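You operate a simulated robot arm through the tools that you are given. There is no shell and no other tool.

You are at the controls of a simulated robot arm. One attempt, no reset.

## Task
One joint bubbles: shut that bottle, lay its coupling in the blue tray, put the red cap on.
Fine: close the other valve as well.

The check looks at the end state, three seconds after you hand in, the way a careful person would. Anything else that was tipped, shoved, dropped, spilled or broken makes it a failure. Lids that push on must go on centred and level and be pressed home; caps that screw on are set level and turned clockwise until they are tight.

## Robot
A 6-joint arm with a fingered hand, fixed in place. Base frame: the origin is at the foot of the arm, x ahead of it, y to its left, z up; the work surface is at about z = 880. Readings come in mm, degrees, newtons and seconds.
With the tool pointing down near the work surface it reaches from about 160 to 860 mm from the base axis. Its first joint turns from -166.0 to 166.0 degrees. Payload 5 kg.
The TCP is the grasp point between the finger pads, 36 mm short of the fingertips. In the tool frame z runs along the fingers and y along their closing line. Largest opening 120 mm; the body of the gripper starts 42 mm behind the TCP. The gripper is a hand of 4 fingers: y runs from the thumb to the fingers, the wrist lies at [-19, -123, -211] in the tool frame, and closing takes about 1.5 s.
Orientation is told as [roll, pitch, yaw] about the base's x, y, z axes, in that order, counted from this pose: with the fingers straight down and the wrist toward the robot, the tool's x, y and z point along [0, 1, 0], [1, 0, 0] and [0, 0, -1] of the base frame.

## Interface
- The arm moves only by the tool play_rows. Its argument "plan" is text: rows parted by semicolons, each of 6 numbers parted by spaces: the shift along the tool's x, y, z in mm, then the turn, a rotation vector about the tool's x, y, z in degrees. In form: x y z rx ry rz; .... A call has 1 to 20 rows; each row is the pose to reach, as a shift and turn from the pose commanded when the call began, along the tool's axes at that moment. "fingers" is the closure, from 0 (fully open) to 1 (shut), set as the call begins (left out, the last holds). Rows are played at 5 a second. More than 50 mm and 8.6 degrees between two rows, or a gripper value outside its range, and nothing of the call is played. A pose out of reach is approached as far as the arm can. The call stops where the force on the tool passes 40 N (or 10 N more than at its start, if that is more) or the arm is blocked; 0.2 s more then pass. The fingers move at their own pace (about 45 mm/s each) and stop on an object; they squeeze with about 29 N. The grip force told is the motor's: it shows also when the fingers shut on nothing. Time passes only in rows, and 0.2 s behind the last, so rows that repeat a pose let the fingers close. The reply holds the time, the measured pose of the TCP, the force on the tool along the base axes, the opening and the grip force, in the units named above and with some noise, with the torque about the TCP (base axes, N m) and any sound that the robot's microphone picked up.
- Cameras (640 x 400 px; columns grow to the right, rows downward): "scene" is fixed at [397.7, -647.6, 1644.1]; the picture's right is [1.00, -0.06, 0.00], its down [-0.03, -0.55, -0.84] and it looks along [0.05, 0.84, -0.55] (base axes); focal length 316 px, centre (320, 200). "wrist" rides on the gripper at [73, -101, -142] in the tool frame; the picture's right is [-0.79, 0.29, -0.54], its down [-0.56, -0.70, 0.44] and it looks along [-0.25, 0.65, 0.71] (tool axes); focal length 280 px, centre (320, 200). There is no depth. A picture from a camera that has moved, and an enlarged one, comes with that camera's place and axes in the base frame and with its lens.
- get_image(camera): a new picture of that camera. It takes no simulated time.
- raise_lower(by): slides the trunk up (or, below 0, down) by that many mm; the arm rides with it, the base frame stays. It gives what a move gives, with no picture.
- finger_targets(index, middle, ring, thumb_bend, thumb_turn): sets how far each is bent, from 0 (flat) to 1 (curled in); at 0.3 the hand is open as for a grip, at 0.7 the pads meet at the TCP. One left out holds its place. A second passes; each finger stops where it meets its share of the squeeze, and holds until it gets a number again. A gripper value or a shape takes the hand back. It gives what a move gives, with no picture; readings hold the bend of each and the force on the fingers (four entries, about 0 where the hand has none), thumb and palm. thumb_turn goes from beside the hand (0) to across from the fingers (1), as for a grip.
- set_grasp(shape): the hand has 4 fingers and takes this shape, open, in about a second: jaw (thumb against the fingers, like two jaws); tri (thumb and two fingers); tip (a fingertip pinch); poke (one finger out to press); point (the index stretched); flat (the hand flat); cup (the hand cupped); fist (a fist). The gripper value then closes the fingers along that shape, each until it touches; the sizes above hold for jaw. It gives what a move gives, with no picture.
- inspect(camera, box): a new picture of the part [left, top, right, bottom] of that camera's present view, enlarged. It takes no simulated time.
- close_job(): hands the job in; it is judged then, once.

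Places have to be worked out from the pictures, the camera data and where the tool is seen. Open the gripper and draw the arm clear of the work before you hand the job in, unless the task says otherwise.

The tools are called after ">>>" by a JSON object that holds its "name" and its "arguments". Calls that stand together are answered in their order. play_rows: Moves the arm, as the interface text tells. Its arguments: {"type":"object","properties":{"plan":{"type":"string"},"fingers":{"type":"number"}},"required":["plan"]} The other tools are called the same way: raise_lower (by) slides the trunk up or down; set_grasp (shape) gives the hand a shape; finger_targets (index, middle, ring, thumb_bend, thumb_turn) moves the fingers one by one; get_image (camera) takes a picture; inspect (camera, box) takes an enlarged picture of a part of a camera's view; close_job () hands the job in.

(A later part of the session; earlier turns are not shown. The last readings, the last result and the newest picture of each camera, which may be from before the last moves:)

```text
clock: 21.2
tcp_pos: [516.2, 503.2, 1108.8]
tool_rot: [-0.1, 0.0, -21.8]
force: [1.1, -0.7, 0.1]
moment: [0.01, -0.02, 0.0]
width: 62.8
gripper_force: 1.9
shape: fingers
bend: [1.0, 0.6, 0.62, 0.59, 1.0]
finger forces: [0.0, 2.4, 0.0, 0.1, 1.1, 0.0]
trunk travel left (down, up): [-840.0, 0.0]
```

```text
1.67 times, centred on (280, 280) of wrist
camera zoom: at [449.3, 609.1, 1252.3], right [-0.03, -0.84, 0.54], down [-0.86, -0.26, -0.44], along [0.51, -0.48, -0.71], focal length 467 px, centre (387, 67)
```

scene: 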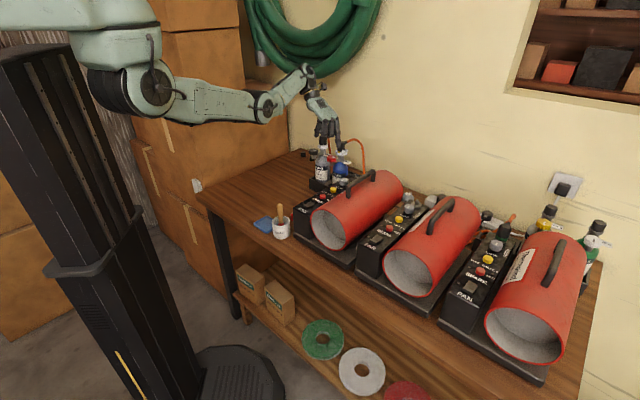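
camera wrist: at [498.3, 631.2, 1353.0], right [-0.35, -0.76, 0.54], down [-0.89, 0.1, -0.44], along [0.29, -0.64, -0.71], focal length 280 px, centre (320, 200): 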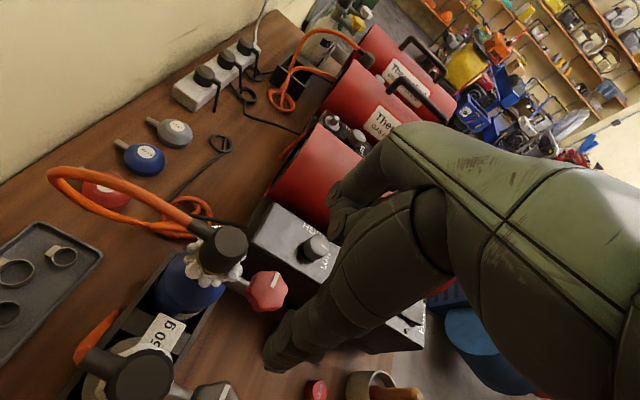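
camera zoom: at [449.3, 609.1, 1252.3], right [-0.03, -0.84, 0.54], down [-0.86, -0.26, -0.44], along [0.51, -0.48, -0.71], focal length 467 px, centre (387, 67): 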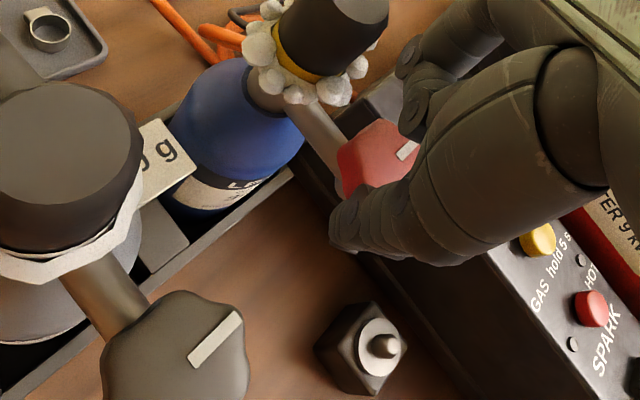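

Balanced light contact on both sides. I firm up the grip evenly.

>>> {"name": "finger_targets", "arguments": {"middle": 0.7, "thumb_bend": 0.64}}

>>> {"name": "inspect", "arguments": {"camera": "scene", "box": [300, 100, 380, 180]}}

```text
clock: 22.2
tcp_pos: [514.8, 503.1, 1109.0]
tool_rot: [0.0, -0.1, -21.9]
force: [0.2, -2.1, 1.3]
moment: [-0.07, 0.01, 0.03]
width: 63.2
gripper_force: 6.9
shape: fingers
bend: [1.0, 0.64, 0.62, 0.6, 1.0]
finger forces: [0.1, 7.5, 0.0, 0.0, 6.7, 0.0]
trunk travel left (down, up): [-840.0, 0.0]
```

```text
5.00 times, centred on (340, 140) of scene
camera zoom: at [397.7, -647.6, 1644.1], right [1.0, -0.06, 0.0], down [-0.03, -0.55, -0.84], along [0.05, 0.84, -0.55], focal length 1578 px, centre (220, 500)
```

zoom: 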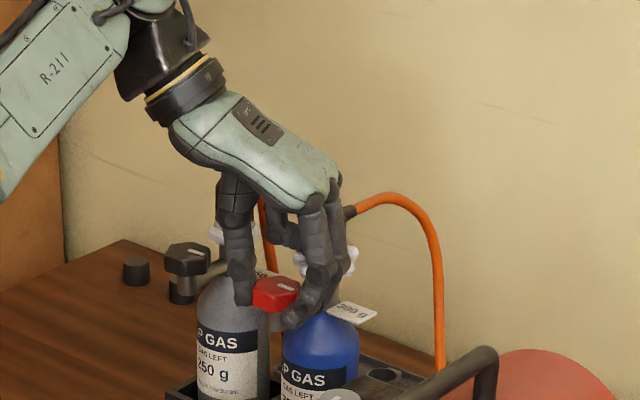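

About 7 N per side and centred. I try a first clockwise turn of 24° and watch the mark and torque.

>>> {"name": "play_rows", "arguments": {"plan": "0 0 0 0 0 4; 0 0 0 0 0 8; 0 0 0 0 0 12; 0 0 0 0 0 16; 0 0 0 0 0 20; 0 0 0 0 0 24"}}

>>> {"name": "inspect", "arguments": {"camera": "scene", "box": [300, 100, 380, 180]}}

>>> {"name": "inspect", "arguments": {"camera": "wrist", "box": [160, 160, 400, 400]}}

```text
clock: 23.6
tcp_pos: [516.6, 503.6, 1109.3]
tool_rot: [0.1, 0.0, -45.9]
force: [-1.3, -1.5, 1.3]
moment: [-0.01, 0.08, 0.02]
width: 63.5
gripper_force: 7.4
shape: fingers
bend: [1.0, 0.64, 0.62, 0.6, 1.0]
finger forces: [0.0, 7.2, 0.1, 0.0, 7.2, 0.1]
trunk travel left (down, up): [-840.0, 0.0]
```

```text
5.00 times, centred on (340, 140) of scene
camera zoom: at [397.7, -647.6, 1644.1], right [1.0, -0.06, 0.0], down [-0.03, -0.55, -0.84], along [0.05, 0.84, -0.55], focal length 1578 px, centre (220, 500)
```

zoom: 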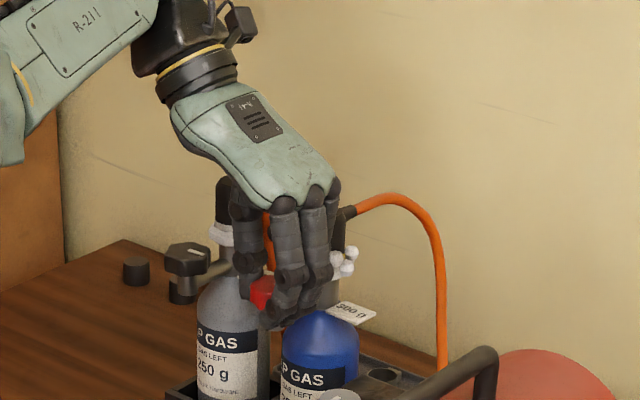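

```text
1.67 times, centred on (280, 280) of wrist
camera zoom: at [498.1, 627.2, 1252.5], right [-0.37, -0.76, 0.54], down [-0.89, 0.11, -0.44], along [0.27, -0.65, -0.71], focal length 467 px, centre (387, 67)
```

zoom: 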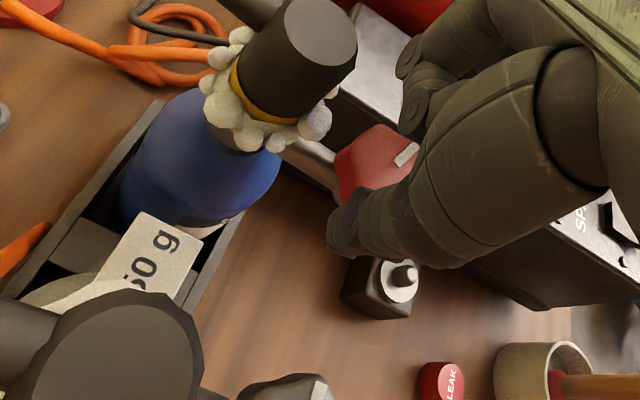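

The mark turned with the hand and the bottle stayed put. I continue clockwise by another 44°.

>>> {"name": "play_rows", "arguments": {"plan": "0 0 0 0 0 5; 0 0 0 0 0 10; 0 0 0 0 0 15; 0 0 0 0 0 20; 0 0 0 0 0 25; 0 0 0 0 0 30; 0 0 0 0 0 35; 0 0 0 0 0 40; 0 0 0 0 0 44"}}

>>> {"name": "inspect", "arguments": {"camera": "scene", "box": [300, 100, 380, 180]}}

>>> {"name": "inspect", "arguments": {"camera": "wrist", "box": [160, 160, 400, 400]}}

```text
clock: 25.6
tcp_pos: [495.1, 472.5, 1119.5]
tool_rot: [-0.1, 0.0, -89.9]
force: [-1.9, 0.1, 1.3]
moment: [0.04, 0.0, 0.05]
width: 60.9
gripper_force: 1.2
shape: fingers
bend: [1.0, 0.7, 0.62, 0.63, 1.0]
finger forces: [0.1, 0.0, 0.0, 0.0, 1.7, 0.1]
out of reach, approached as far as the arm can: row 5, 6, 7, 8, 9
trunk travel left (down, up): [-840.0, 0.0]
```

```text
5.00 times, centred on (340, 140) of scene
camera zoom: at [397.7, -647.6, 1644.1], right [1.0, -0.06, 0.0], down [-0.03, -0.55, -0.84], along [0.05, 0.84, -0.55], focal length 1578 px, centre (220, 500)
```

zoom: 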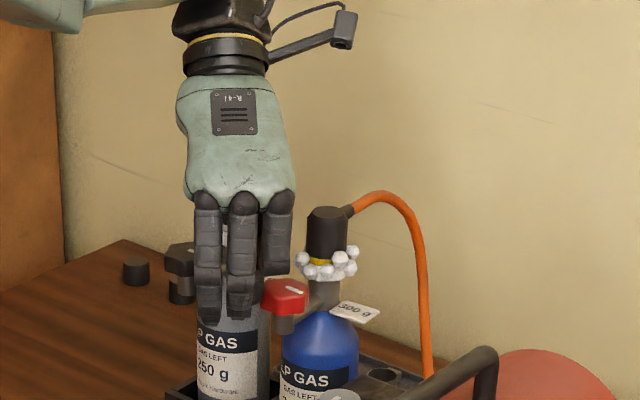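

```text
1.67 times, centred on (280, 280) of wrist
camera zoom: at [567.3, 574.3, 1262.8], right [-0.79, -0.29, 0.54], down [-0.56, 0.7, -0.44], along [-0.25, -0.65, -0.71], focal length 467 px, centre (387, 67)
```

zoom: 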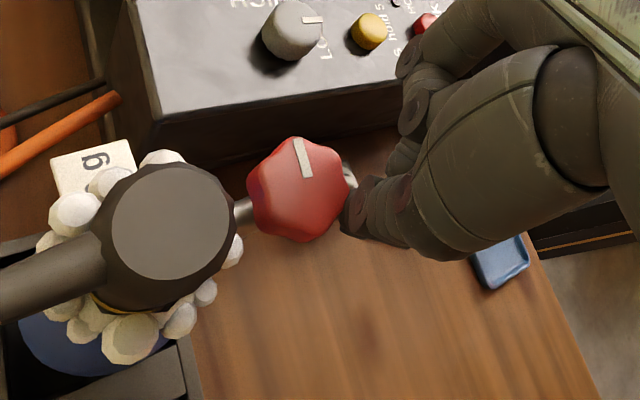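

The arm reached a limit past yaw −66° and slid off the knob, dragging the mark back and turning the bottle a few degrees in its crate. I'll work in shorter strokes: open the fingers, lift clear, and go back to the start of the stroke.

>>> {"name": "finger_targets", "arguments": {"middle": 0.38, "ring": 0.38, "thumb_bend": 0.42}}

>>> {"name": "play_rows", "arguments": {"plan": "0 0 -10 0 0 0; 0 0 -20 0 0 0; 0 0 -30 0 0 0; 0 0 -35 0 0 0"}}

>>> {"name": "inspect", "arguments": {"camera": "scene", "box": [300, 100, 380, 180]}}

>>> {"name": "inspect", "arguments": {"camera": "wrist", "box": [160, 160, 400, 400]}}

```text
clock: 26.6
tcp_pos: [494.7, 472.0, 1119.4]
tool_rot: [0.0, 0.0, -90.0]
force: [1.2, 0.0, -0.1]
moment: [-0.02, -0.01, 0.02]
width: 72.9
gripper_force: 0.1
shape: fingers
bend: [1.0, 0.38, 0.38, 0.42, 0.99]
finger forces: [0.0, 0.1, 0.1, 0.0, 0.0, 0.0]
trunk travel left (down, up): [-840.0, 0.0]
```

```text
clock: 27.6
tcp_pos: [498.1, 480.2, 1152.5]
tool_rot: [0.0, 0.0, -89.7]
force: [0.1, -0.6, -1.1]
moment: [-0.04, 0.0, 0.0]
width: 72.9
gripper_force: 0.0
shape: fingers
bend: [1.0, 0.38, 0.38, 0.42, 0.99]
finger forces: [0.0, 0.0, 0.0, 0.0, 0.1, 0.0]
out of reach, approached as far as the arm can: row 2, 3, 4
trunk travel left (down, up): [-840.0, 0.0]
```

```text
5.00 times, centred on (340, 140) of scene
camera zoom: at [397.7, -647.6, 1644.1], right [1.0, -0.06, 0.0], down [-0.03, -0.55, -0.84], along [0.05, 0.84, -0.55], focal length 1578 px, centre (220, 500)
```

zoom: 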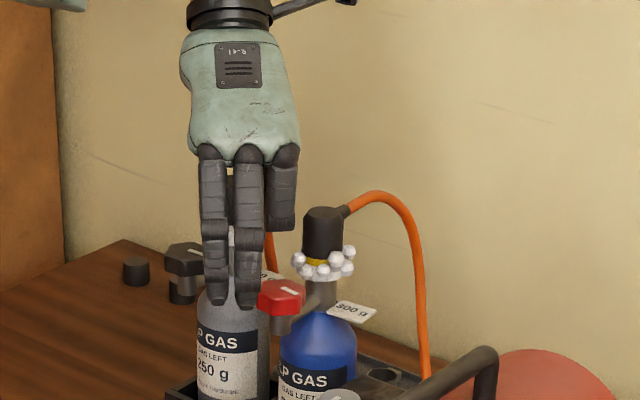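

```text
1.67 times, centred on (280, 280) of wrist
camera zoom: at [570.8, 582.1, 1295.3], right [-0.79, -0.29, 0.54], down [-0.56, 0.7, -0.44], along [-0.25, -0.65, -0.71], focal length 467 px, centre (387, 67)
```

zoom: 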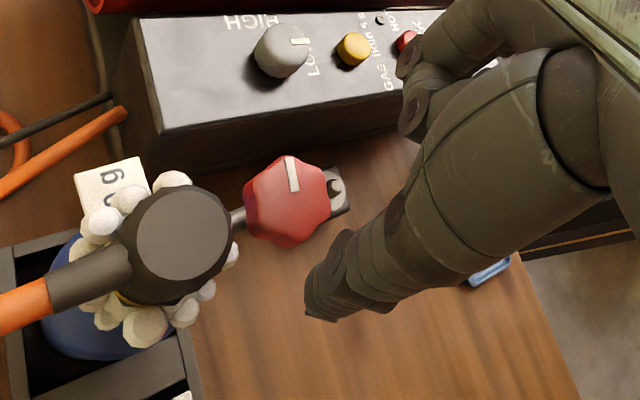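

Clear of the knob now; it sits at about (516.5,499.5), with the mark still essentially open. I swing back to yaw −22° above it, staying above knob height, and then descend.

>>> {"name": "play_rows", "arguments": {"plan": "2 -2 0 0 0 -7.6; 4 -4 0 0 0 -15.2; 6 -6.5 0 0 0 -22.8; 8 -8.7 0 0 0 -30.4; 10 -11 0 0 0 -38; 12 -13 0 0 0 -45.6; 14 -15 0 0 0 -53.2; 16 -17 0 0 0 -60.8; 18.5 -19.5 0 0 0 -68"}}

>>> {"name": "inspect", "arguments": {"camera": "wrist", "box": [160, 160, 400, 400]}}

>>> {"name": "inspect", "arguments": {"camera": "scene", "box": [300, 100, 380, 180]}}

```text
clock: 29.6
tcp_pos: [516.7, 499.6, 1151.8]
tool_rot: [-0.1, -0.1, -21.8]
force: [-0.3, 0.3, 0.4]
moment: [-0.04, 0.02, 0.03]
width: 72.8
gripper_force: 0.1
shape: fingers
bend: [1.0, 0.38, 0.38, 0.42, 0.99]
finger forces: [0.0, 0.0, 0.1, 0.0, 0.0, 0.1]
out of reach, approached as far as the arm can: row 1, 2, 3, 4
trunk travel left (down, up): [-840.0, 0.0]
```

```text
1.67 times, centred on (280, 280) of wrist
camera zoom: at [450.0, 606.0, 1295.3], right [-0.03, -0.84, 0.54], down [-0.86, -0.26, -0.44], along [0.51, -0.48, -0.71], focal length 467 px, centre (387, 67)
```

zoom: 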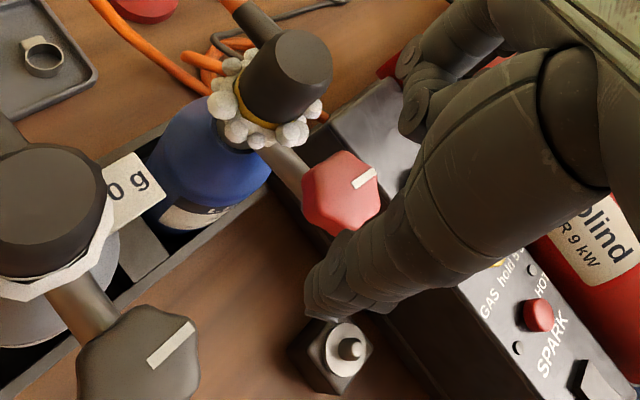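

```text
5.00 times, centred on (340, 140) of scene
camera zoom: at [397.7, -647.6, 1644.1], right [1.0, -0.06, 0.0], down [-0.03, -0.55, -0.84], along [0.05, 0.84, -0.55], focal length 1578 px, centre (220, 500)
```

zoom: 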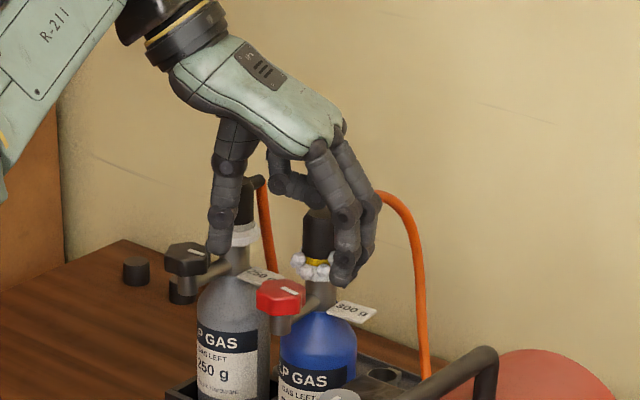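

Good alignment. I descend to grip height and turn the open hand to about −14°, then bring in thumb and finger gently as before.

>>> {"name": "play_rows", "arguments": {"plan": "0 0 15 0 0 0; 0 -1 30 0 0 0; 0 -1 43 0 0 0; 0 -1 43 0 0 -4; 0 -1 43 0 0 -8"}}

>>> {"name": "finger_targets", "arguments": {"thumb_bend": 0.6, "middle": 0.5, "ring": 0.5}}

>>> {"name": "inspect", "arguments": {"camera": "scene", "box": [300, 100, 380, 180]}}

>>> {"name": "inspect", "arguments": {"camera": "wrist", "box": [160, 160, 400, 400]}}

```text
clock: 30.8
tcp_pos: [514.7, 500.5, 1107.7]
tool_rot: [0.0, 0.0, -13.8]
force: [0.5, 0.1, -0.1]
moment: [0.01, 0.01, -0.01]
width: 72.8
gripper_force: 0.1
shape: fingers
bend: [1.0, 0.38, 0.38, 0.42, 0.99]
finger forces: [0.1, 0.1, 0.0, 0.0, 0.0, 0.0]
trunk travel left (down, up): [-840.0, 0.0]
```

```text
clock: 31.8
tcp_pos: [515.3, 500.5, 1107.1]
tool_rot: [0.0, -0.1, -14.0]
force: [0.0, -0.7, -0.1]
moment: [-0.04, 0.01, 0.02]
width: 62.7
gripper_force: 0.2
shape: fingers
bend: [1.0, 0.5, 0.5, 0.6, 1.0]
finger forces: [0.0, 0.0, 0.1, 0.0, 0.3, 0.1]
trunk travel left (down, up): [-840.0, 0.0]
```

```text
5.00 times, centred on (340, 140) of scene
camera zoom: at [397.7, -647.6, 1644.1], right [1.0, -0.06, 0.0], down [-0.03, -0.55, -0.84], along [0.05, 0.84, -0.55], focal length 1578 px, centre (220, 500)
```

zoom: 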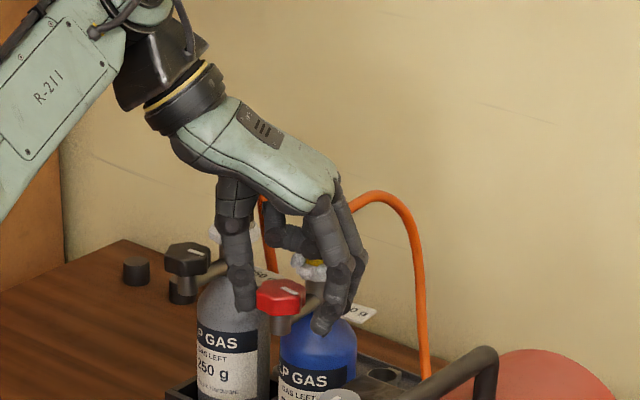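

```text
1.67 times, centred on (280, 280) of wrist
camera zoom: at [434.5, 596.1, 1251.1], right [0.09, -0.84, 0.54], down [-0.81, -0.38, -0.44], along [0.57, -0.4, -0.71], focal length 467 px, centre (387, 67)
```

zoom: 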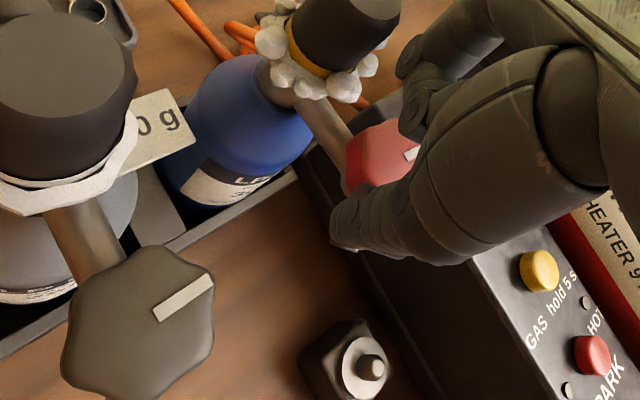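

Thumb is at the knob edge. Now I close the middle finger and firm up evenly.

>>> {"name": "finger_targets", "arguments": {"middle": 0.62}}

>>> {"name": "finger_targets", "arguments": {"middle": 0.74, "thumb_bend": 0.68}}

>>> {"name": "inspect", "arguments": {"camera": "scene", "box": [300, 100, 380, 180]}}

```text
clock: 32.8
tcp_pos: [514.8, 500.9, 1107.3]
tool_rot: [0.1, 0.0, -13.8]
force: [1.9, -0.6, 0.1]
moment: [-0.01, -0.05, 0.02]
width: 62.9
gripper_force: 1.9
shape: fingers
bend: [1.0, 0.6, 0.5, 0.59, 1.0]
finger forces: [0.0, 3.1, 0.1, 0.0, 0.8, 0.1]
trunk travel left (down, up): [-840.0, 0.0]
```

```text
clock: 33.8
tcp_pos: [515.1, 500.5, 1106.9]
tool_rot: [0.0, 0.0, -13.9]
force: [0.7, -1.9, -0.3]
moment: [-0.03, 0.0, 0.02]
width: 62.3
gripper_force: 10.2
shape: fingers
bend: [1.0, 0.61, 0.5, 0.62, 1.0]
finger forces: [0.0, 11.1, 0.0, 0.1, 9.1, 0.0]
trunk travel left (down, up): [-840.0, 0.0]
```

```text
5.00 times, centred on (340, 140) of scene
camera zoom: at [397.7, -647.6, 1644.1], right [1.0, -0.06, 0.0], down [-0.03, -0.55, -0.84], along [0.05, 0.84, -0.55], focal length 1578 px, centre (220, 500)
```

zoom: 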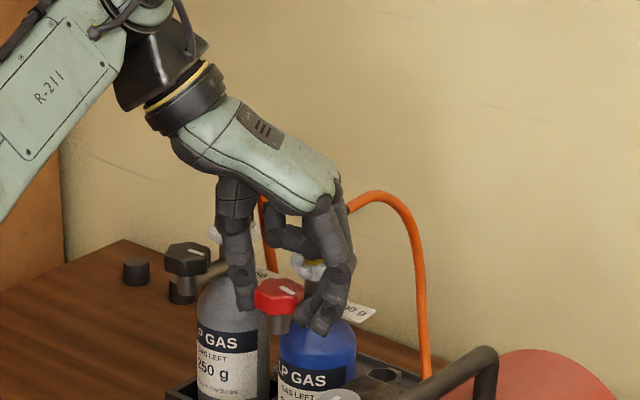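

About 10 N balanced and the knob centred. I turn clockwise from −14° to −58° in one call, short of the arm's limit.

>>> {"name": "play_rows", "arguments": {"plan": "0 0 0 0 0 5; 0 0 0 0 0 10; 0 0 0 0 0 15; 0 0 0 0 0 20; 0 0 0 0 0 25; 0 0 0 0 0 30; 0 0 0 0 0 35; 0 0 0 0 0 40; 0 0 0 0 0 44"}}

>>> {"name": "inspect", "arguments": {"camera": "wrist", "box": [160, 160, 400, 400]}}

>>> {"name": "inspect", "arguments": {"camera": "scene", "box": [300, 100, 380, 180]}}

```text
clock: 35.8
tcp_pos: [516.7, 501.4, 1107.0]
tool_rot: [0.1, 0.0, -58.0]
force: [-0.7, -0.7, 0.5]
moment: [-0.01, -0.05, 0.02]
width: 62.5
gripper_force: 9.1
shape: fingers
bend: [1.0, 0.61, 0.5, 0.62, 1.0]
finger forces: [0.0, 9.5, 0.0, 0.0, 8.6, 0.1]
trunk travel left (down, up): [-840.0, 0.0]
```

```text
1.67 times, centred on (280, 280) of wrist
camera zoom: at [524.8, 626.6, 1251.8], right [-0.52, -0.66, 0.54], down [-0.85, 0.3, -0.44], along [0.13, -0.69, -0.71], focal length 467 px, centre (387, 67)
```

zoom: 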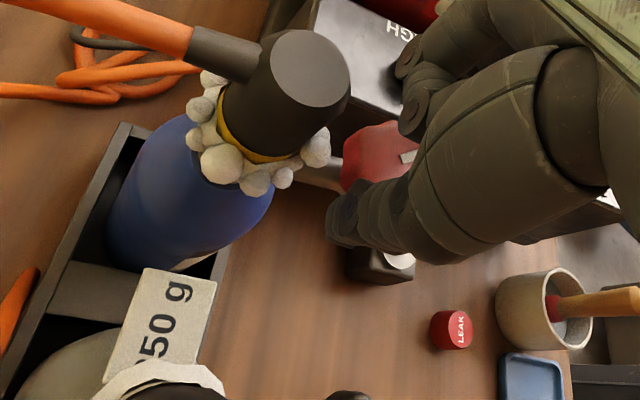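

```text
5.00 times, centred on (340, 140) of scene
camera zoom: at [397.7, -647.6, 1644.1], right [1.0, -0.06, 0.0], down [-0.03, -0.55, -0.84], along [0.05, 0.84, -0.55], focal length 1578 px, centre (220, 500)
```

zoom: 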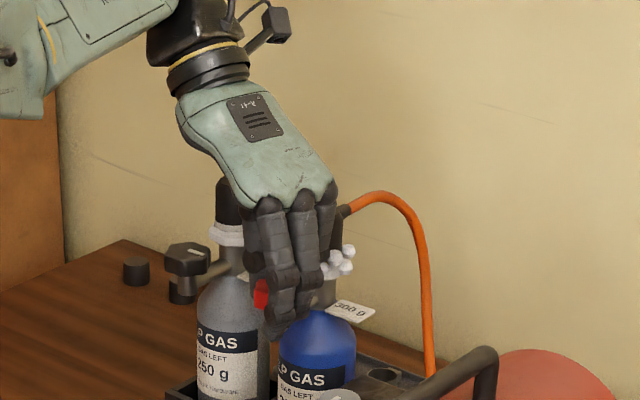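

The knob followed the hand. I open up and look at the mark before the second stroke.

>>> {"name": "finger_targets", "arguments": {"middle": 0.4, "ring": 0.38, "thumb_bend": 0.44}}

>>> {"name": "inspect", "arguments": {"camera": "wrist", "box": [160, 160, 400, 400]}}

>>> {"name": "inspect", "arguments": {"camera": "scene", "box": [300, 100, 380, 180]}}

```text
clock: 36.8
tcp_pos: [516.5, 501.7, 1108.9]
tool_rot: [0.0, 0.0, -57.8]
force: [0.3, -0.1, -0.6]
moment: [-0.01, -0.02, 0.04]
width: 71.5
gripper_force: 0.1
shape: fingers
bend: [1.0, 0.4, 0.38, 0.44, 0.99]
finger forces: [0.2, 0.0, 0.1, 0.1, 0.0, 0.0]
trunk travel left (down, up): [-840.0, 0.0]
```

```text
1.67 times, centred on (280, 280) of wrist
camera zoom: at [524.1, 626.3, 1252.3], right [-0.52, -0.66, 0.54], down [-0.85, 0.3, -0.44], along [0.13, -0.69, -0.71], focal length 467 px, centre (387, 67)
```

zoom: 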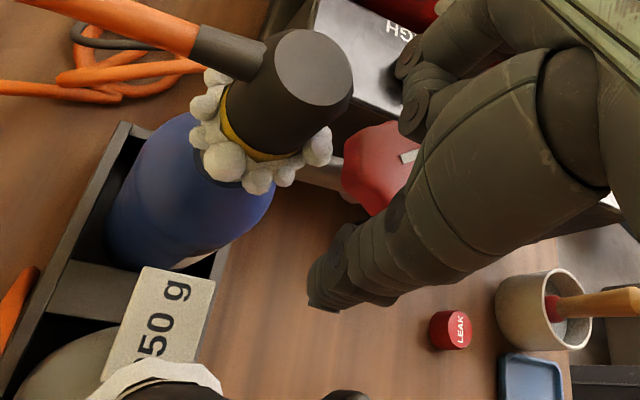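

```text
5.00 times, centred on (340, 140) of scene
camera zoom: at [397.7, -647.6, 1644.1], right [1.0, -0.06, 0.0], down [-0.03, -0.55, -0.84], along [0.05, 0.84, -0.55], focal length 1578 px, centre (220, 500)
```

zoom: 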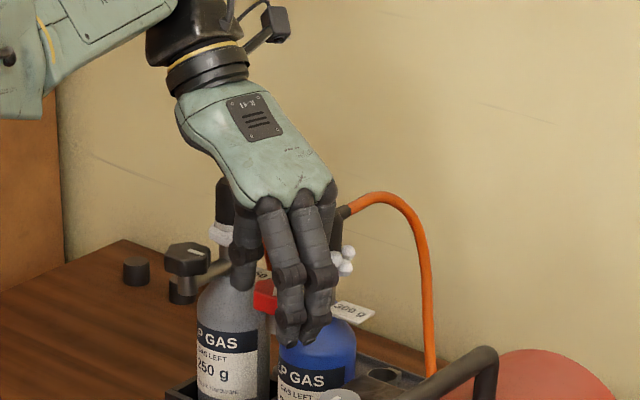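

The knob stayed where I turned it. I rotate the open hand back to −14° around it.

>>> {"name": "play_rows", "arguments": {"plan": "0 0 0 0 0 -6; 0 0 0 0 0 -12; 0 0 0 0 0 -18; 0 0 0 0 0 -24; 0 0 0 0 0 -30; 0 0 0 0 0 -37; 0 0 0 0 0 -44"}}

>>> {"name": "inspect", "arguments": {"camera": "scene", "box": [300, 100, 380, 180]}}

>>> {"name": "inspect", "arguments": {"camera": "wrist", "box": [160, 160, 400, 400]}}

```text
clock: 38.4
tcp_pos: [518.1, 500.3, 1108.5]
tool_rot: [0.0, 0.0, -13.8]
force: [0.6, -0.1, 0.3]
moment: [0.0, 0.03, 0.0]
width: 71.6
gripper_force: 0.1
shape: fingers
bend: [1.0, 0.4, 0.38, 0.44, 0.99]
finger forces: [0.0, 0.0, 0.0, 0.0, 0.0, 0.1]
trunk travel left (down, up): [-840.0, 0.0]
```

```text
5.00 times, centred on (340, 140) of scene
camera zoom: at [397.7, -647.6, 1644.1], right [1.0, -0.06, 0.0], down [-0.03, -0.55, -0.84], along [0.05, 0.84, -0.55], focal length 1578 px, centre (220, 500)
```

zoom: 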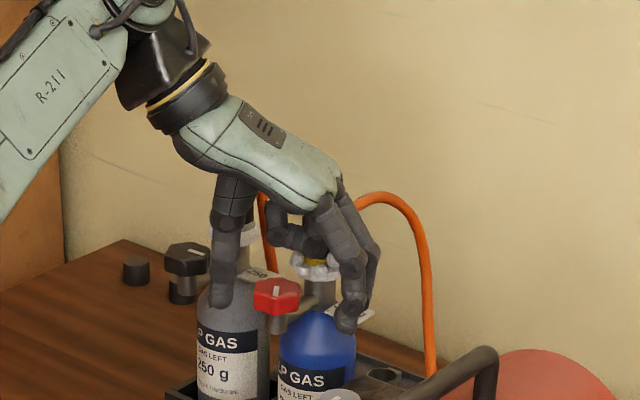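

```text
1.67 times, centred on (280, 280) of wrist
camera zoom: at [436.0, 594.9, 1252.2], right [0.09, -0.84, 0.54], down [-0.81, -0.38, -0.44], along [0.57, -0.4, -0.71], focal length 467 px, centre (387, 67)
```

zoom: 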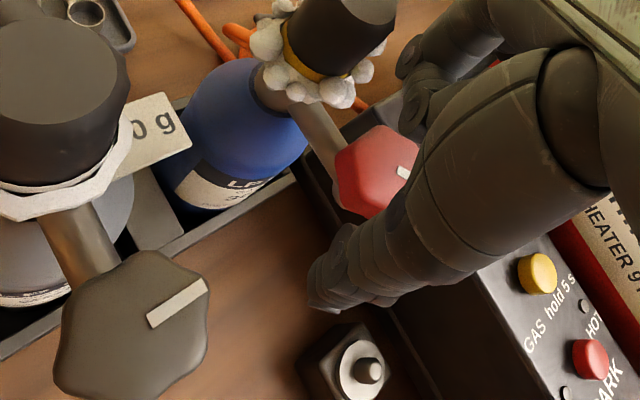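

The mark is about halfway round. The knob is now nearer (512,502), so I shift 5 mm toward the thumb side and grip again for the second stroke.

>>> {"name": "play_rows", "arguments": {"plan": "0 -3 1 0 0 0; 0 -5 1 0 0 0"}}

>>> {"name": "finger_targets", "arguments": {"thumb_bend": 0.6, "middle": 0.5, "ring": 0.5}}

>>> {"name": "finger_targets", "arguments": {"middle": 0.62}}

>>> {"name": "finger_targets", "arguments": {"middle": 0.76, "thumb_bend": 0.7}}

>>> {"name": "inspect", "arguments": {"camera": "scene", "box": [300, 100, 380, 180]}}

```text
clock: 39.0
tcp_pos: [512.1, 500.8, 1106.9]
tool_rot: [0.0, -0.1, -13.9]
force: [-0.1, 0.4, 0.4]
moment: [-0.03, 0.01, 0.04]
width: 71.6
gripper_force: 0.1
shape: fingers
bend: [1.0, 0.4, 0.38, 0.44, 0.99]
finger forces: [0.1, 0.0, 0.1, 0.1, 0.1, 0.0]
trunk travel left (down, up): [-840.0, 0.0]
```

```text
clock: 40.0
tcp_pos: [511.2, 500.1, 1106.6]
tool_rot: [0.0, 0.1, -13.9]
force: [0.3, -0.2, -0.1]
moment: [-0.02, -0.01, 0.0]
width: 62.9
gripper_force: 0.1
shape: fingers
bend: [1.0, 0.5, 0.5, 0.6, 1.0]
finger forces: [0.0, 0.1, 0.0, 0.0, 0.1, 0.0]
trunk travel left (down, up): [-840.0, 0.0]
```

```text
clock: 41.0
tcp_pos: [512.5, 502.3, 1107.1]
tool_rot: [0.1, 0.0, -13.9]
force: [2.3, -0.8, 0.9]
moment: [-0.06, -0.07, 0.0]
width: 62.9
gripper_force: 1.7
shape: fingers
bend: [1.0, 0.6, 0.5, 0.59, 1.0]
finger forces: [0.1, 2.9, 0.0, 0.1, 0.8, 0.1]
trunk travel left (down, up): [-840.0, 0.0]
```

```text
clock: 42.0
tcp_pos: [511.8, 500.9, 1108.5]
tool_rot: [0.0, 0.0, -13.9]
force: [0.8, -2.4, 0.5]
moment: [-0.03, -0.02, 0.02]
width: 62.3
gripper_force: 10.2
shape: fingers
bend: [1.0, 0.61, 0.5, 0.63, 1.0]
finger forces: [0.0, 10.5, 0.0, 0.0, 9.9, 0.0]
trunk travel left (down, up): [-840.0, 0.0]
```

```text
5.00 times, centred on (340, 140) of scene
camera zoom: at [397.7, -647.6, 1644.1], right [1.0, -0.06, 0.0], down [-0.03, -0.55, -0.84], along [0.05, 0.84, -0.55], focal length 1578 px, centre (220, 500)
```

zoom: 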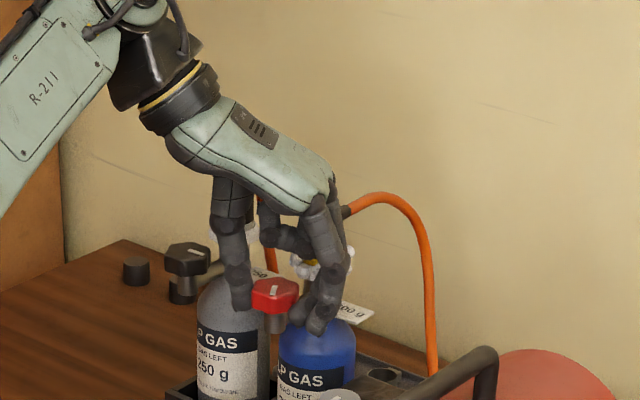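

Well gripped again. Second clockwise stroke, slowly, watching for the valve stop.

>>> {"name": "play_rows", "arguments": {"plan": "0 0 0 0 0 4; 0 0 0 0 0 8; 0 0 0 0 0 12; 0 0 0 0 0 16; 0 0 0 0 0 20; 0 0 0 0 0 24; 0 0 0 0 0 28; 0 0 0 0 0 32; 0 0 0 0 0 36; 0 0 0 0 0 40; 0 0 0 0 0 44; 0 0 0 0 0 47"}}

>>> {"name": "inspect", "arguments": {"camera": "wrist", "box": [160, 160, 400, 400]}}

>>> {"name": "inspect", "arguments": {"camera": "scene", "box": [300, 100, 380, 180]}}

```text
clock: 44.6
tcp_pos: [512.1, 502.5, 1107.9]
tool_rot: [0.1, 0.0, -60.9]
force: [-1.7, 0.6, 0.2]
moment: [0.02, 0.05, 0.14]
width: 62.5
gripper_force: 8.8
shape: fingers
bend: [1.0, 0.62, 0.5, 0.63, 1.0]
finger forces: [0.1, 7.6, 0.0, 0.0, 10.5, 0.0]
trunk travel left (down, up): [-840.0, 0.0]
```

```text
1.67 times, centred on (280, 280) of wrist
camera zoom: at [525.7, 626.9, 1251.2], right [-0.55, -0.63, 0.54], down [-0.83, 0.34, -0.44], along [0.1, -0.69, -0.71], focal length 467 px, centre (387, 67)
```

zoom: 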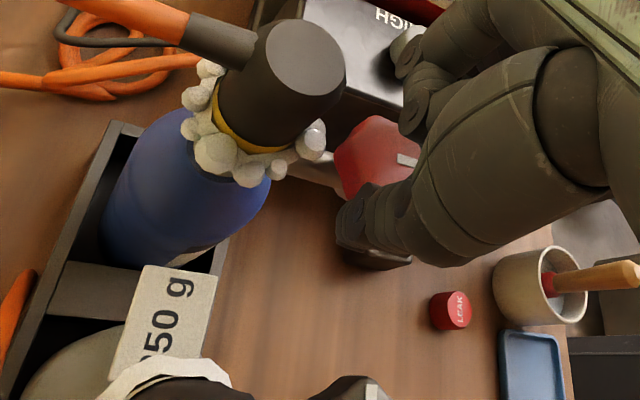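

```text
5.00 times, centred on (340, 140) of scene
camera zoom: at [397.7, -647.6, 1644.1], right [1.0, -0.06, 0.0], down [-0.03, -0.55, -0.84], along [0.05, 0.84, -0.55], focal length 1578 px, centre (220, 500)
```

zoom: 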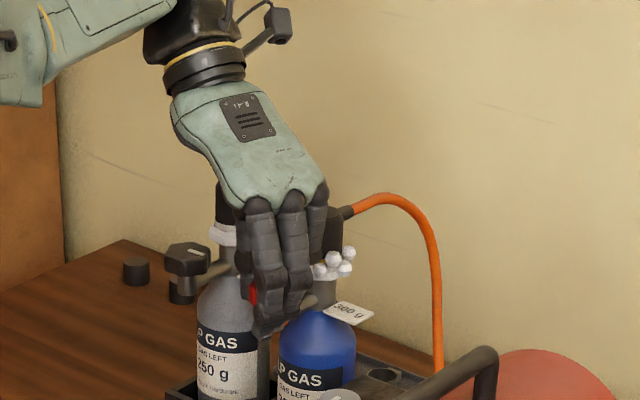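

Torque rose to 0.14 Nm at the end, suggesting the stop. I release and swing back to check the mark.

>>> {"name": "finger_targets", "arguments": {"middle": 0.4, "ring": 0.38, "thumb_bend": 0.44}}

>>> {"name": "play_rows", "arguments": {"plan": "0 0 0 0 0 -6; 0 0 0 0 0 -12; 0 0 0 0 0 -18; 0 0 0 0 0 -24; 0 0 0 0 0 -30; 0 0 0 0 0 -37; 0 0 0 0 0 -44"}}

>>> {"name": "inspect", "arguments": {"camera": "scene", "box": [310, 120, 370, 180]}}

>>> {"name": "inspect", "arguments": {"camera": "wrist", "box": [160, 160, 400, 400]}}

```text
clock: 45.6
tcp_pos: [511.1, 503.0, 1107.1]
tool_rot: [-0.1, -0.2, -61.0]
force: [0.2, -0.3, 0.7]
moment: [0.0, -0.02, -0.01]
width: 71.8
gripper_force: 0.1
shape: fingers
bend: [1.0, 0.4, 0.38, 0.44, 0.99]
finger forces: [0.1, 0.0, 0.0, 0.0, 0.0, 0.0]
trunk travel left (down, up): [-840.0, 0.0]
```

```text
clock: 47.2
tcp_pos: [511.8, 500.8, 1107.4]
tool_rot: [0.0, -0.1, -16.8]
force: [-0.3, -0.2, -0.6]
moment: [0.0, 0.01, 0.01]
width: 71.8
gripper_force: 0.0
shape: fingers
bend: [1.0, 0.4, 0.38, 0.44, 0.99]
finger forces: [0.0, 0.0, 0.1, 0.1, 0.0, 0.1]
trunk travel left (down, up): [-840.0, 0.0]
```

```text
6.67 times, centred on (340, 150) of scene
camera zoom: at [397.7, -647.6, 1644.1], right [1.0, -0.06, 0.0], down [-0.03, -0.55, -0.84], along [0.05, 0.84, -0.55], focal length 2104 px, centre (187, 533)
```

zoom: 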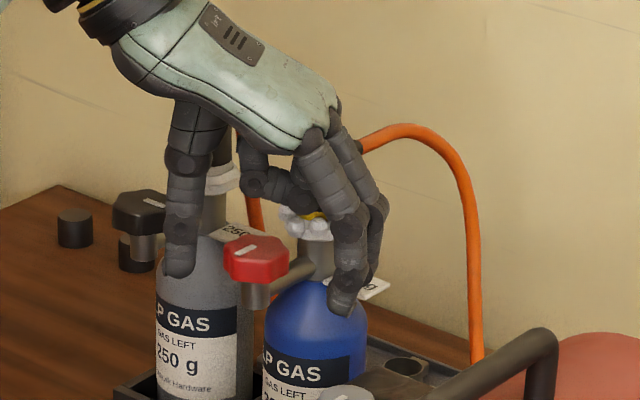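

```text
1.67 times, centred on (280, 280) of wrist
camera zoom: at [435.5, 600.1, 1250.9], right [0.05, -0.84, 0.54], down [-0.83, -0.33, -0.44], along [0.55, -0.43, -0.71], focal length 467 px, centre (387, 67)
```

zoom: 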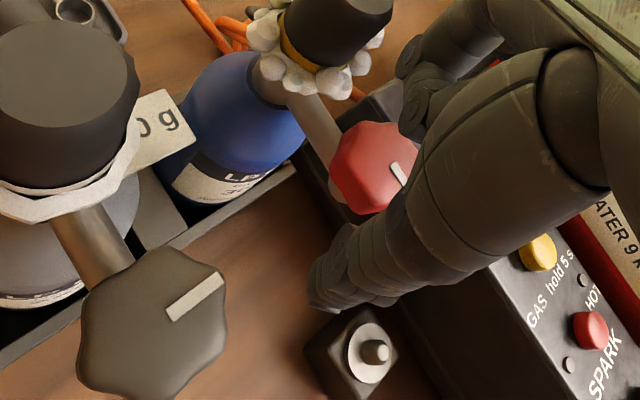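

The mark now points outward along the stem (azimuth ≈ −141°, same as the stem), so the red valve is closed. I lift straight up off the knob.

>>> {"name": "play_rows", "arguments": {"plan": "0 0 -15 0 0 0; 0 0 -30 0 0 0; 0 0 -45 0 0 0; 0 0 -60 0 0 0; 0 0 -75 0 0 0; 0 0 -90 0 0 4; 0 0 -90 0 0 12; 0 0 -90 0 0 20; 0 0 -90 0 0 28"}}

>>> {"name": "inspect", "arguments": {"camera": "wrist", "box": [100, 160, 340, 360]}}

>>> {"name": "inspect", "arguments": {"camera": "scene", "box": [310, 130, 370, 190]}}

```text
clock: 49.2
tcp_pos: [513.6, 504.4, 1195.4]
tool_rot: [0.0, -0.1, -45.0]
force: [-1.0, 0.5, 0.1]
moment: [-0.05, 0.0, -0.02]
width: 71.7
gripper_force: 0.0
shape: fingers
bend: [1.0, 0.4, 0.38, 0.44, 0.99]
finger forces: [0.0, 0.0, 0.0, 0.0, 0.0, 0.0]
trunk travel left (down, up): [-840.0, 0.0]
```

```text
2.00 times, centred on (220, 260) of wrist
camera zoom: at [492.7, 627.2, 1339.0], right [-0.35, -0.76, 0.54], down [-0.89, 0.1, -0.44], along [0.28, -0.64, -0.71], focal length 561 px, centre (520, 80)
```

zoom: 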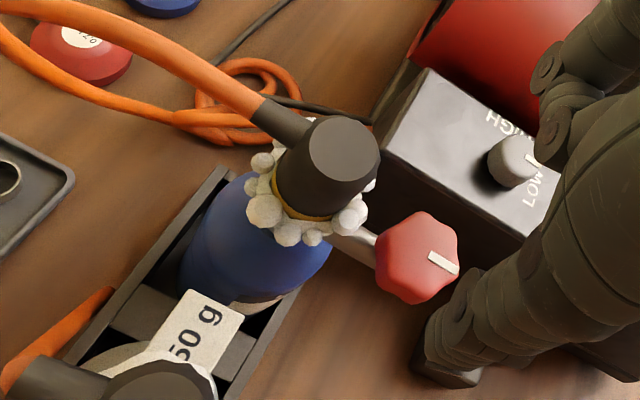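

```text
6.67 times, centred on (340, 160) of scene
camera zoom: at [397.7, -647.6, 1644.1], right [1.0, -0.06, 0.0], down [-0.03, -0.55, -0.84], along [0.05, 0.84, -0.55], focal length 2104 px, centre (187, 467)
```

zoom: 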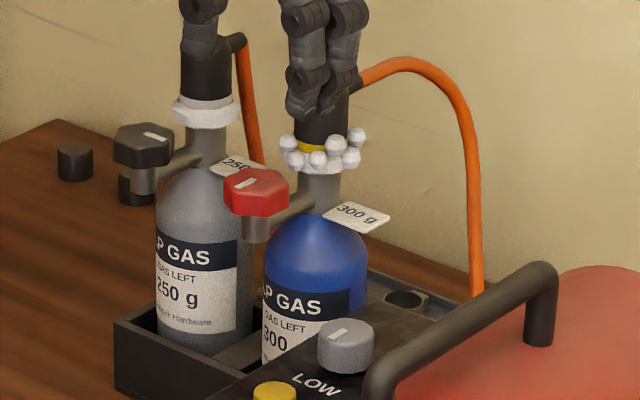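

I zoom tightly on the red knob to measure whether the mark is truly in line with the stem.

>>> {"name": "inspect", "arguments": {"camera": "wrist", "box": [190, 190, 290, 270]}}

>>> {"name": "inspect", "arguments": {"camera": "scene", "box": [325, 140, 355, 165]}}

```text
5.00 times, centred on (240, 230) of wrist
camera zoom: at [492.7, 627.2, 1339.0], right [-0.35, -0.76, 0.54], down [-0.89, 0.1, -0.44], along [0.28, -0.64, -0.71], focal length 1402 px, centre (720, 50)
```

zoom: 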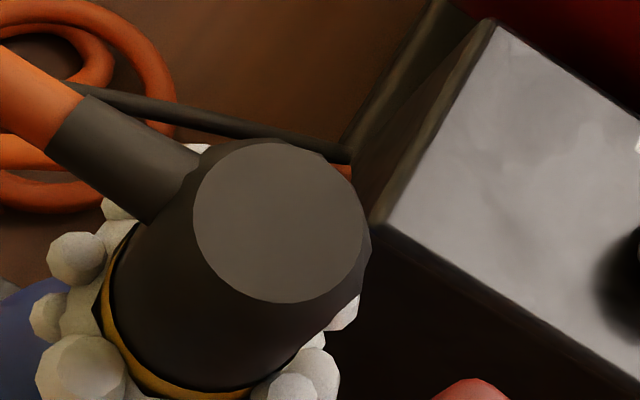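

```text
16.00 times, centred on (340, 152) of scene
camera zoom: at [397.7, -647.6, 1644.1], right [1.0, -0.06, 0.0], down [-0.03, -0.55, -0.84], along [0.05, 0.84, -0.55], focal length 5050 px, centre (0, 960)
```

zoom: 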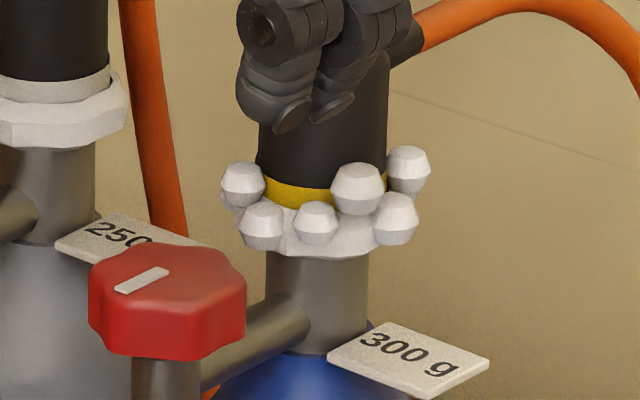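

The mark lines up with the stem on both views, so the valve is shut. Next is the coupling: axis near (553,545), z 1103–1140, hose stub toward the wall. I lower the trunk a bit for outward reach (still above the knob), uncurl the index, and check.

>>> {"name": "raise_lower", "arguments": {"by": -40}}

>>> {"name": "finger_targets", "arguments": {"index": 0.4, "middle": 0.4, "ring": 0.4, "thumb_bend": 0.46}}

>>> {"name": "play_rows", "arguments": {"plan": "0 0 -10 0 0 0; 0 0 -20 0 0 0; 0 0 -30 0 0 0; 0 0 -40 0 0 0; 0 0 -45 0 0 0"}}

```text
clock: 50.1
tcp_pos: [513.1, 503.7, 1155.4]
tool_rot: [0.1, -0.1, -44.9]
force: [0.0, 1.1, 0.3]
moment: [0.01, -0.02, 0.0]
width: 71.6
gripper_force: 0.0
shape: fingers
bend: [1.0, 0.4, 0.38, 0.44, 0.99]
finger forces: [0.1, 0.0, 0.0, 0.0, 0.0, 0.0]
trunk travel left (down, up): [-800.0, 40.0]
```

```text
clock: 51.1
tcp_pos: [513.0, 503.5, 1155.3]
tool_rot: [0.0, 0.0, -44.9]
force: [0.0, 0.6, 0.3]
moment: [0.05, 0.02, -0.02]
width: 85.2
gripper_force: 0.0
shape: fingers
bend: [0.4, 0.4, 0.4, 0.46, 0.99]
finger forces: [0.0, 0.0, 0.1, 0.1, 0.0, 0.1]
trunk travel left (down, up): [-800.0, 40.0]
```

```text
clock: 52.3
tcp_pos: [526.2, 515.8, 1187.0]
tool_rot: [0.0, -0.1, -44.8]
force: [-0.2, -0.1, 0.2]
moment: [-0.02, 0.0, 0.04]
width: 85.4
gripper_force: 0.2
shape: fingers
bend: [0.4, 0.4, 0.4, 0.46, 0.99]
finger forces: [0.0, 0.1, 0.0, 0.0, 0.0, 0.1]
out of reach, approached as far as the arm can: row 1, 2, 3, 4, 5
trunk travel left (down, up): [-800.0, 40.0]
```

It drifted along its limit toward the coupling, still 11 mm above its top. Moving outward eases that limit, so I go over the coupling axis.

>>> {"name": "play_rows", "arguments": {"plan": "10 0 -2 0 0 0; 20 0 -4 0 0 0; 30 0 -6 0 0 0; 39 -1 -8 0 0 0"}}

>>> {"name": "inspect", "arguments": {"camera": "scene", "box": [310, 100, 380, 160]}}

>>> {"name": "get_image", "arguments": {"camera": "wrist"}}

```text
clock: 53.3
tcp_pos: [552.1, 544.1, 1195.5]
tool_rot: [0.0, -0.2, -44.9]
force: [1.0, 0.2, -0.2]
moment: [-0.01, 0.0, 0.02]
width: 85.1
gripper_force: 0.1
shape: fingers
bend: [0.4, 0.4, 0.4, 0.46, 0.99]
finger forces: [0.0, 0.0, 0.0, 0.0, 0.0, 0.0]
trunk travel left (down, up): [-800.0, 40.0]
```

```text
6.67 times, centred on (345, 130) of scene
camera zoom: at [397.7, -647.6, 1644.1], right [1.0, -0.06, 0.0], down [-0.03, -0.55, -0.84], along [0.05, 0.84, -0.55], focal length 2104 px, centre (153, 667)
```

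zoom: 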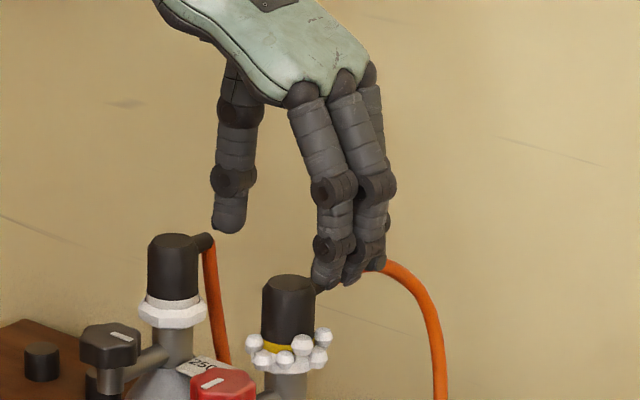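

```text
taken
camera wrist: at [532.6, 668.1, 1339.6], right [-0.35, -0.76, 0.54], down [-0.89, 0.1, -0.44], along [0.29, -0.64, -0.71], focal length 280 px, centre (320, 200)
```

wrist: 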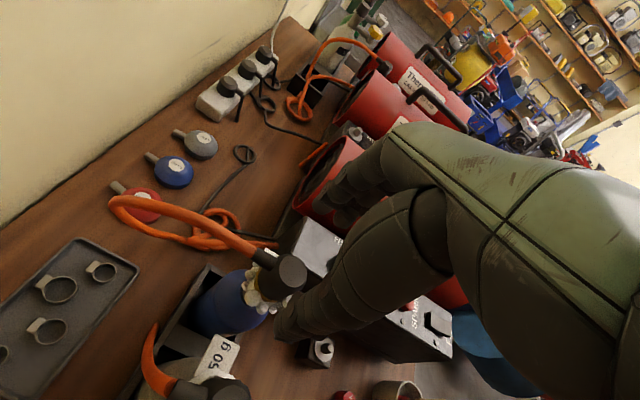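

Coupling axis refined to about (553,548), top about 1137. I narrow the hand a bit and descend around it.

>>> {"name": "finger_targets", "arguments": {"index": 0.44, "middle": 0.44, "ring": 0.44, "thumb_bend": 0.5}}

>>> {"name": "play_rows", "arguments": {"plan": "3 -2 10 0 0 0; 3 -2 20 0 0 0; 3 -2 30 0 0 0; 3 -2 40 0 0 0; 3 -2 50 0 0 0; 3 -2 60 0 0 0"}}

>>> {"name": "inspect", "arguments": {"camera": "scene", "box": [310, 100, 380, 160]}}

>>> {"name": "inspect", "arguments": {"camera": "wrist", "box": [160, 160, 400, 400]}}

```text
clock: 54.3
tcp_pos: [552.3, 544.1, 1196.9]
tool_rot: [0.0, 0.0, -45.0]
force: [0.7, 0.0, 0.1]
moment: [0.02, -0.01, -0.01]
width: 73.5
gripper_force: 0.0
shape: fingers
bend: [0.44, 0.44, 0.44, 0.5, 1.0]
finger forces: [0.0, 0.0, 0.1, 0.1, 0.0, 0.0]
trunk travel left (down, up): [-800.0, 40.0]
```

```text
clock: 55.7
tcp_pos: [555.9, 548.2, 1134.5]
tool_rot: [-0.1, -0.2, -44.9]
force: [-0.8, 0.5, 0.7]
moment: [0.0, -0.02, 0.06]
width: 73.7
gripper_force: 0.1
shape: fingers
bend: [0.44, 0.44, 0.44, 0.5, 1.0]
finger forces: [0.1, 0.0, 0.0, 0.0, 0.1, 0.1]
trunk travel left (down, up): [-800.0, 40.0]
```

```text
6.67 times, centred on (345, 130) of scene
camera zoom: at [397.7, -647.6, 1644.1], right [1.0, -0.06, 0.0], down [-0.03, -0.55, -0.84], along [0.05, 0.84, -0.55], focal length 2104 px, centre (153, 667)
```

zoom: 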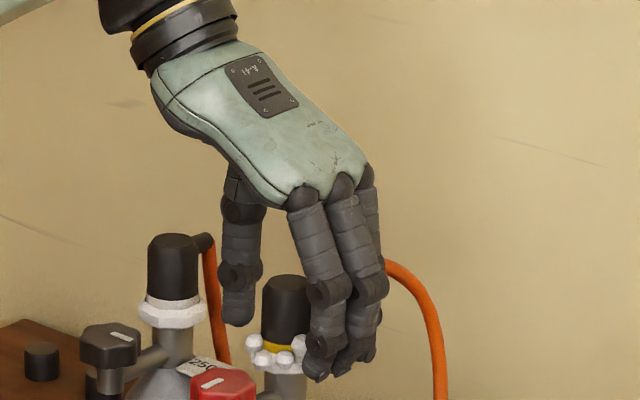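

```text
1.67 times, centred on (280, 280) of wrist
camera zoom: at [535.1, 671.5, 1278.5], right [-0.35, -0.76, 0.54], down [-0.89, 0.1, -0.44], along [0.29, -0.64, -0.71], focal length 467 px, centre (387, 67)
```

zoom: 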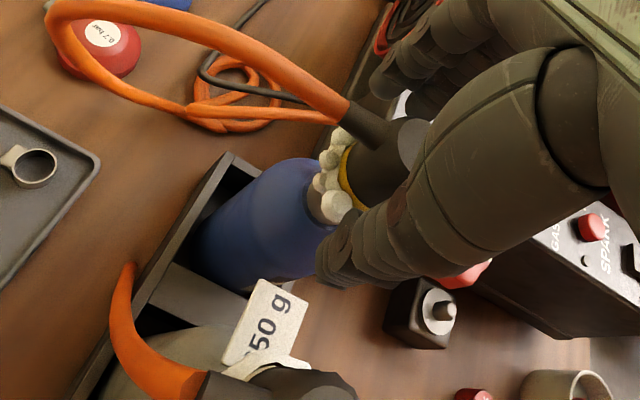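

The coupling is between thumb and fingers, with the stub free between index and thumb. I close stepwise.

>>> {"name": "finger_targets", "arguments": {"index": 0.54, "middle": 0.54, "ring": 0.54, "thumb_bend": 0.58}}

>>> {"name": "finger_targets", "arguments": {"index": 0.6, "middle": 0.6, "ring": 0.6, "thumb_bend": 0.61}}

>>> {"name": "inspect", "arguments": {"camera": "scene", "box": [310, 100, 380, 160]}}

>>> {"name": "inspect", "arguments": {"camera": "wrist", "box": [160, 160, 400, 400]}}

```text
clock: 56.7
tcp_pos: [556.2, 548.4, 1135.1]
tool_rot: [0.0, -0.1, -44.9]
force: [-0.2, 0.4, -0.7]
moment: [-0.02, 0.01, 0.01]
width: 48.2
gripper_force: 0.1
shape: fingers
bend: [0.54, 0.54, 0.54, 0.57, 1.0]
finger forces: [0.0, 0.1, 0.0, 0.0, 0.1, 0.0]
trunk travel left (down, up): [-800.0, 40.0]
```

```text
clock: 57.7
tcp_pos: [555.3, 550.0, 1134.9]
tool_rot: [-0.1, -0.1, -44.9]
force: [-0.2, 0.8, -0.6]
moment: [-0.02, -0.01, 0.05]
width: 33.2
gripper_force: 0.0
shape: fingers
bend: [0.6, 0.6, 0.6, 0.61, 1.0]
finger forces: [0.1, 0.1, 0.1, 0.0, 0.0, 0.1]
trunk travel left (down, up): [-800.0, 40.0]
```

```text
6.67 times, centred on (345, 130) of scene
camera zoom: at [397.7, -647.6, 1644.1], right [1.0, -0.06, 0.0], down [-0.03, -0.55, -0.84], along [0.05, 0.84, -0.55], focal length 2104 px, centre (153, 667)
```

zoom: 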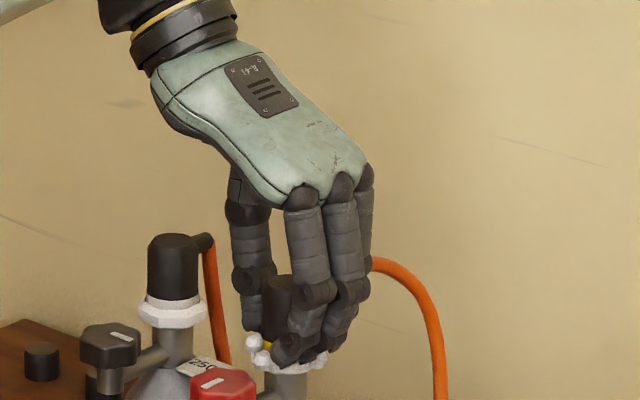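

```text
1.67 times, centred on (280, 280) of wrist
camera zoom: at [535.0, 671.4, 1278.6], right [-0.35, -0.76, 0.54], down [-0.89, 0.1, -0.44], along [0.29, -0.64, -0.71], focal length 467 px, centre (387, 67)
```

zoom: 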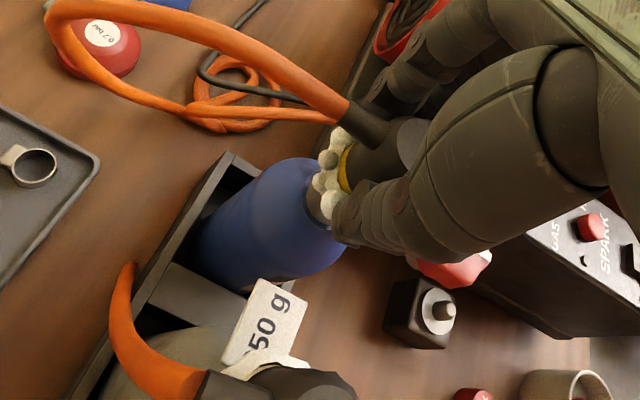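

No contact yet; I keep closing in small balanced steps.

>>> {"name": "finger_targets", "arguments": {"index": 0.64, "middle": 0.64, "ring": 0.64, "thumb_bend": 0.65}}

>>> {"name": "finger_targets", "arguments": {"index": 0.68, "middle": 0.68, "ring": 0.68, "thumb_bend": 0.68}}

>>> {"name": "inspect", "arguments": {"camera": "scene", "box": [310, 100, 380, 160]}}

```text
clock: 58.7
tcp_pos: [555.8, 548.1, 1134.8]
tool_rot: [0.0, -0.2, -44.9]
force: [-0.1, 0.2, 0.6]
moment: [-0.01, 0.01, -0.01]
width: 27.9
gripper_force: 2.8
shape: fingers
bend: [0.63, 0.62, 0.64, 0.62, 1.0]
finger forces: [1.3, 1.9, 0.1, 0.0, 2.9, 0.1]
trunk travel left (down, up): [-800.0, 40.0]
```

```text
clock: 59.7
tcp_pos: [556.2, 548.3, 1135.0]
tool_rot: [0.0, -0.1, -45.0]
force: [0.4, 0.4, -0.3]
moment: [-0.02, 0.02, 0.02]
width: 25.9
gripper_force: 7.0
shape: fingers
bend: [0.64, 0.64, 0.68, 0.62, 1.0]
finger forces: [3.1, 4.5, 0.0, 0.0, 6.3, 0.0]
trunk travel left (down, up): [-800.0, 40.0]
```

```text
6.67 times, centred on (345, 130) of scene
camera zoom: at [397.7, -647.6, 1644.1], right [1.0, -0.06, 0.0], down [-0.03, -0.55, -0.84], along [0.05, 0.84, -0.55], focal length 2104 px, centre (153, 667)
```

zoom: 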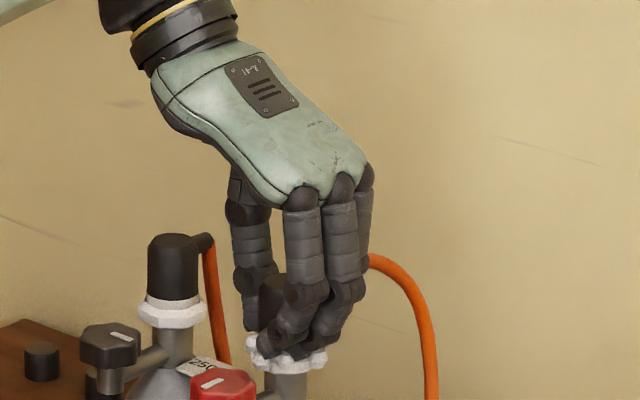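

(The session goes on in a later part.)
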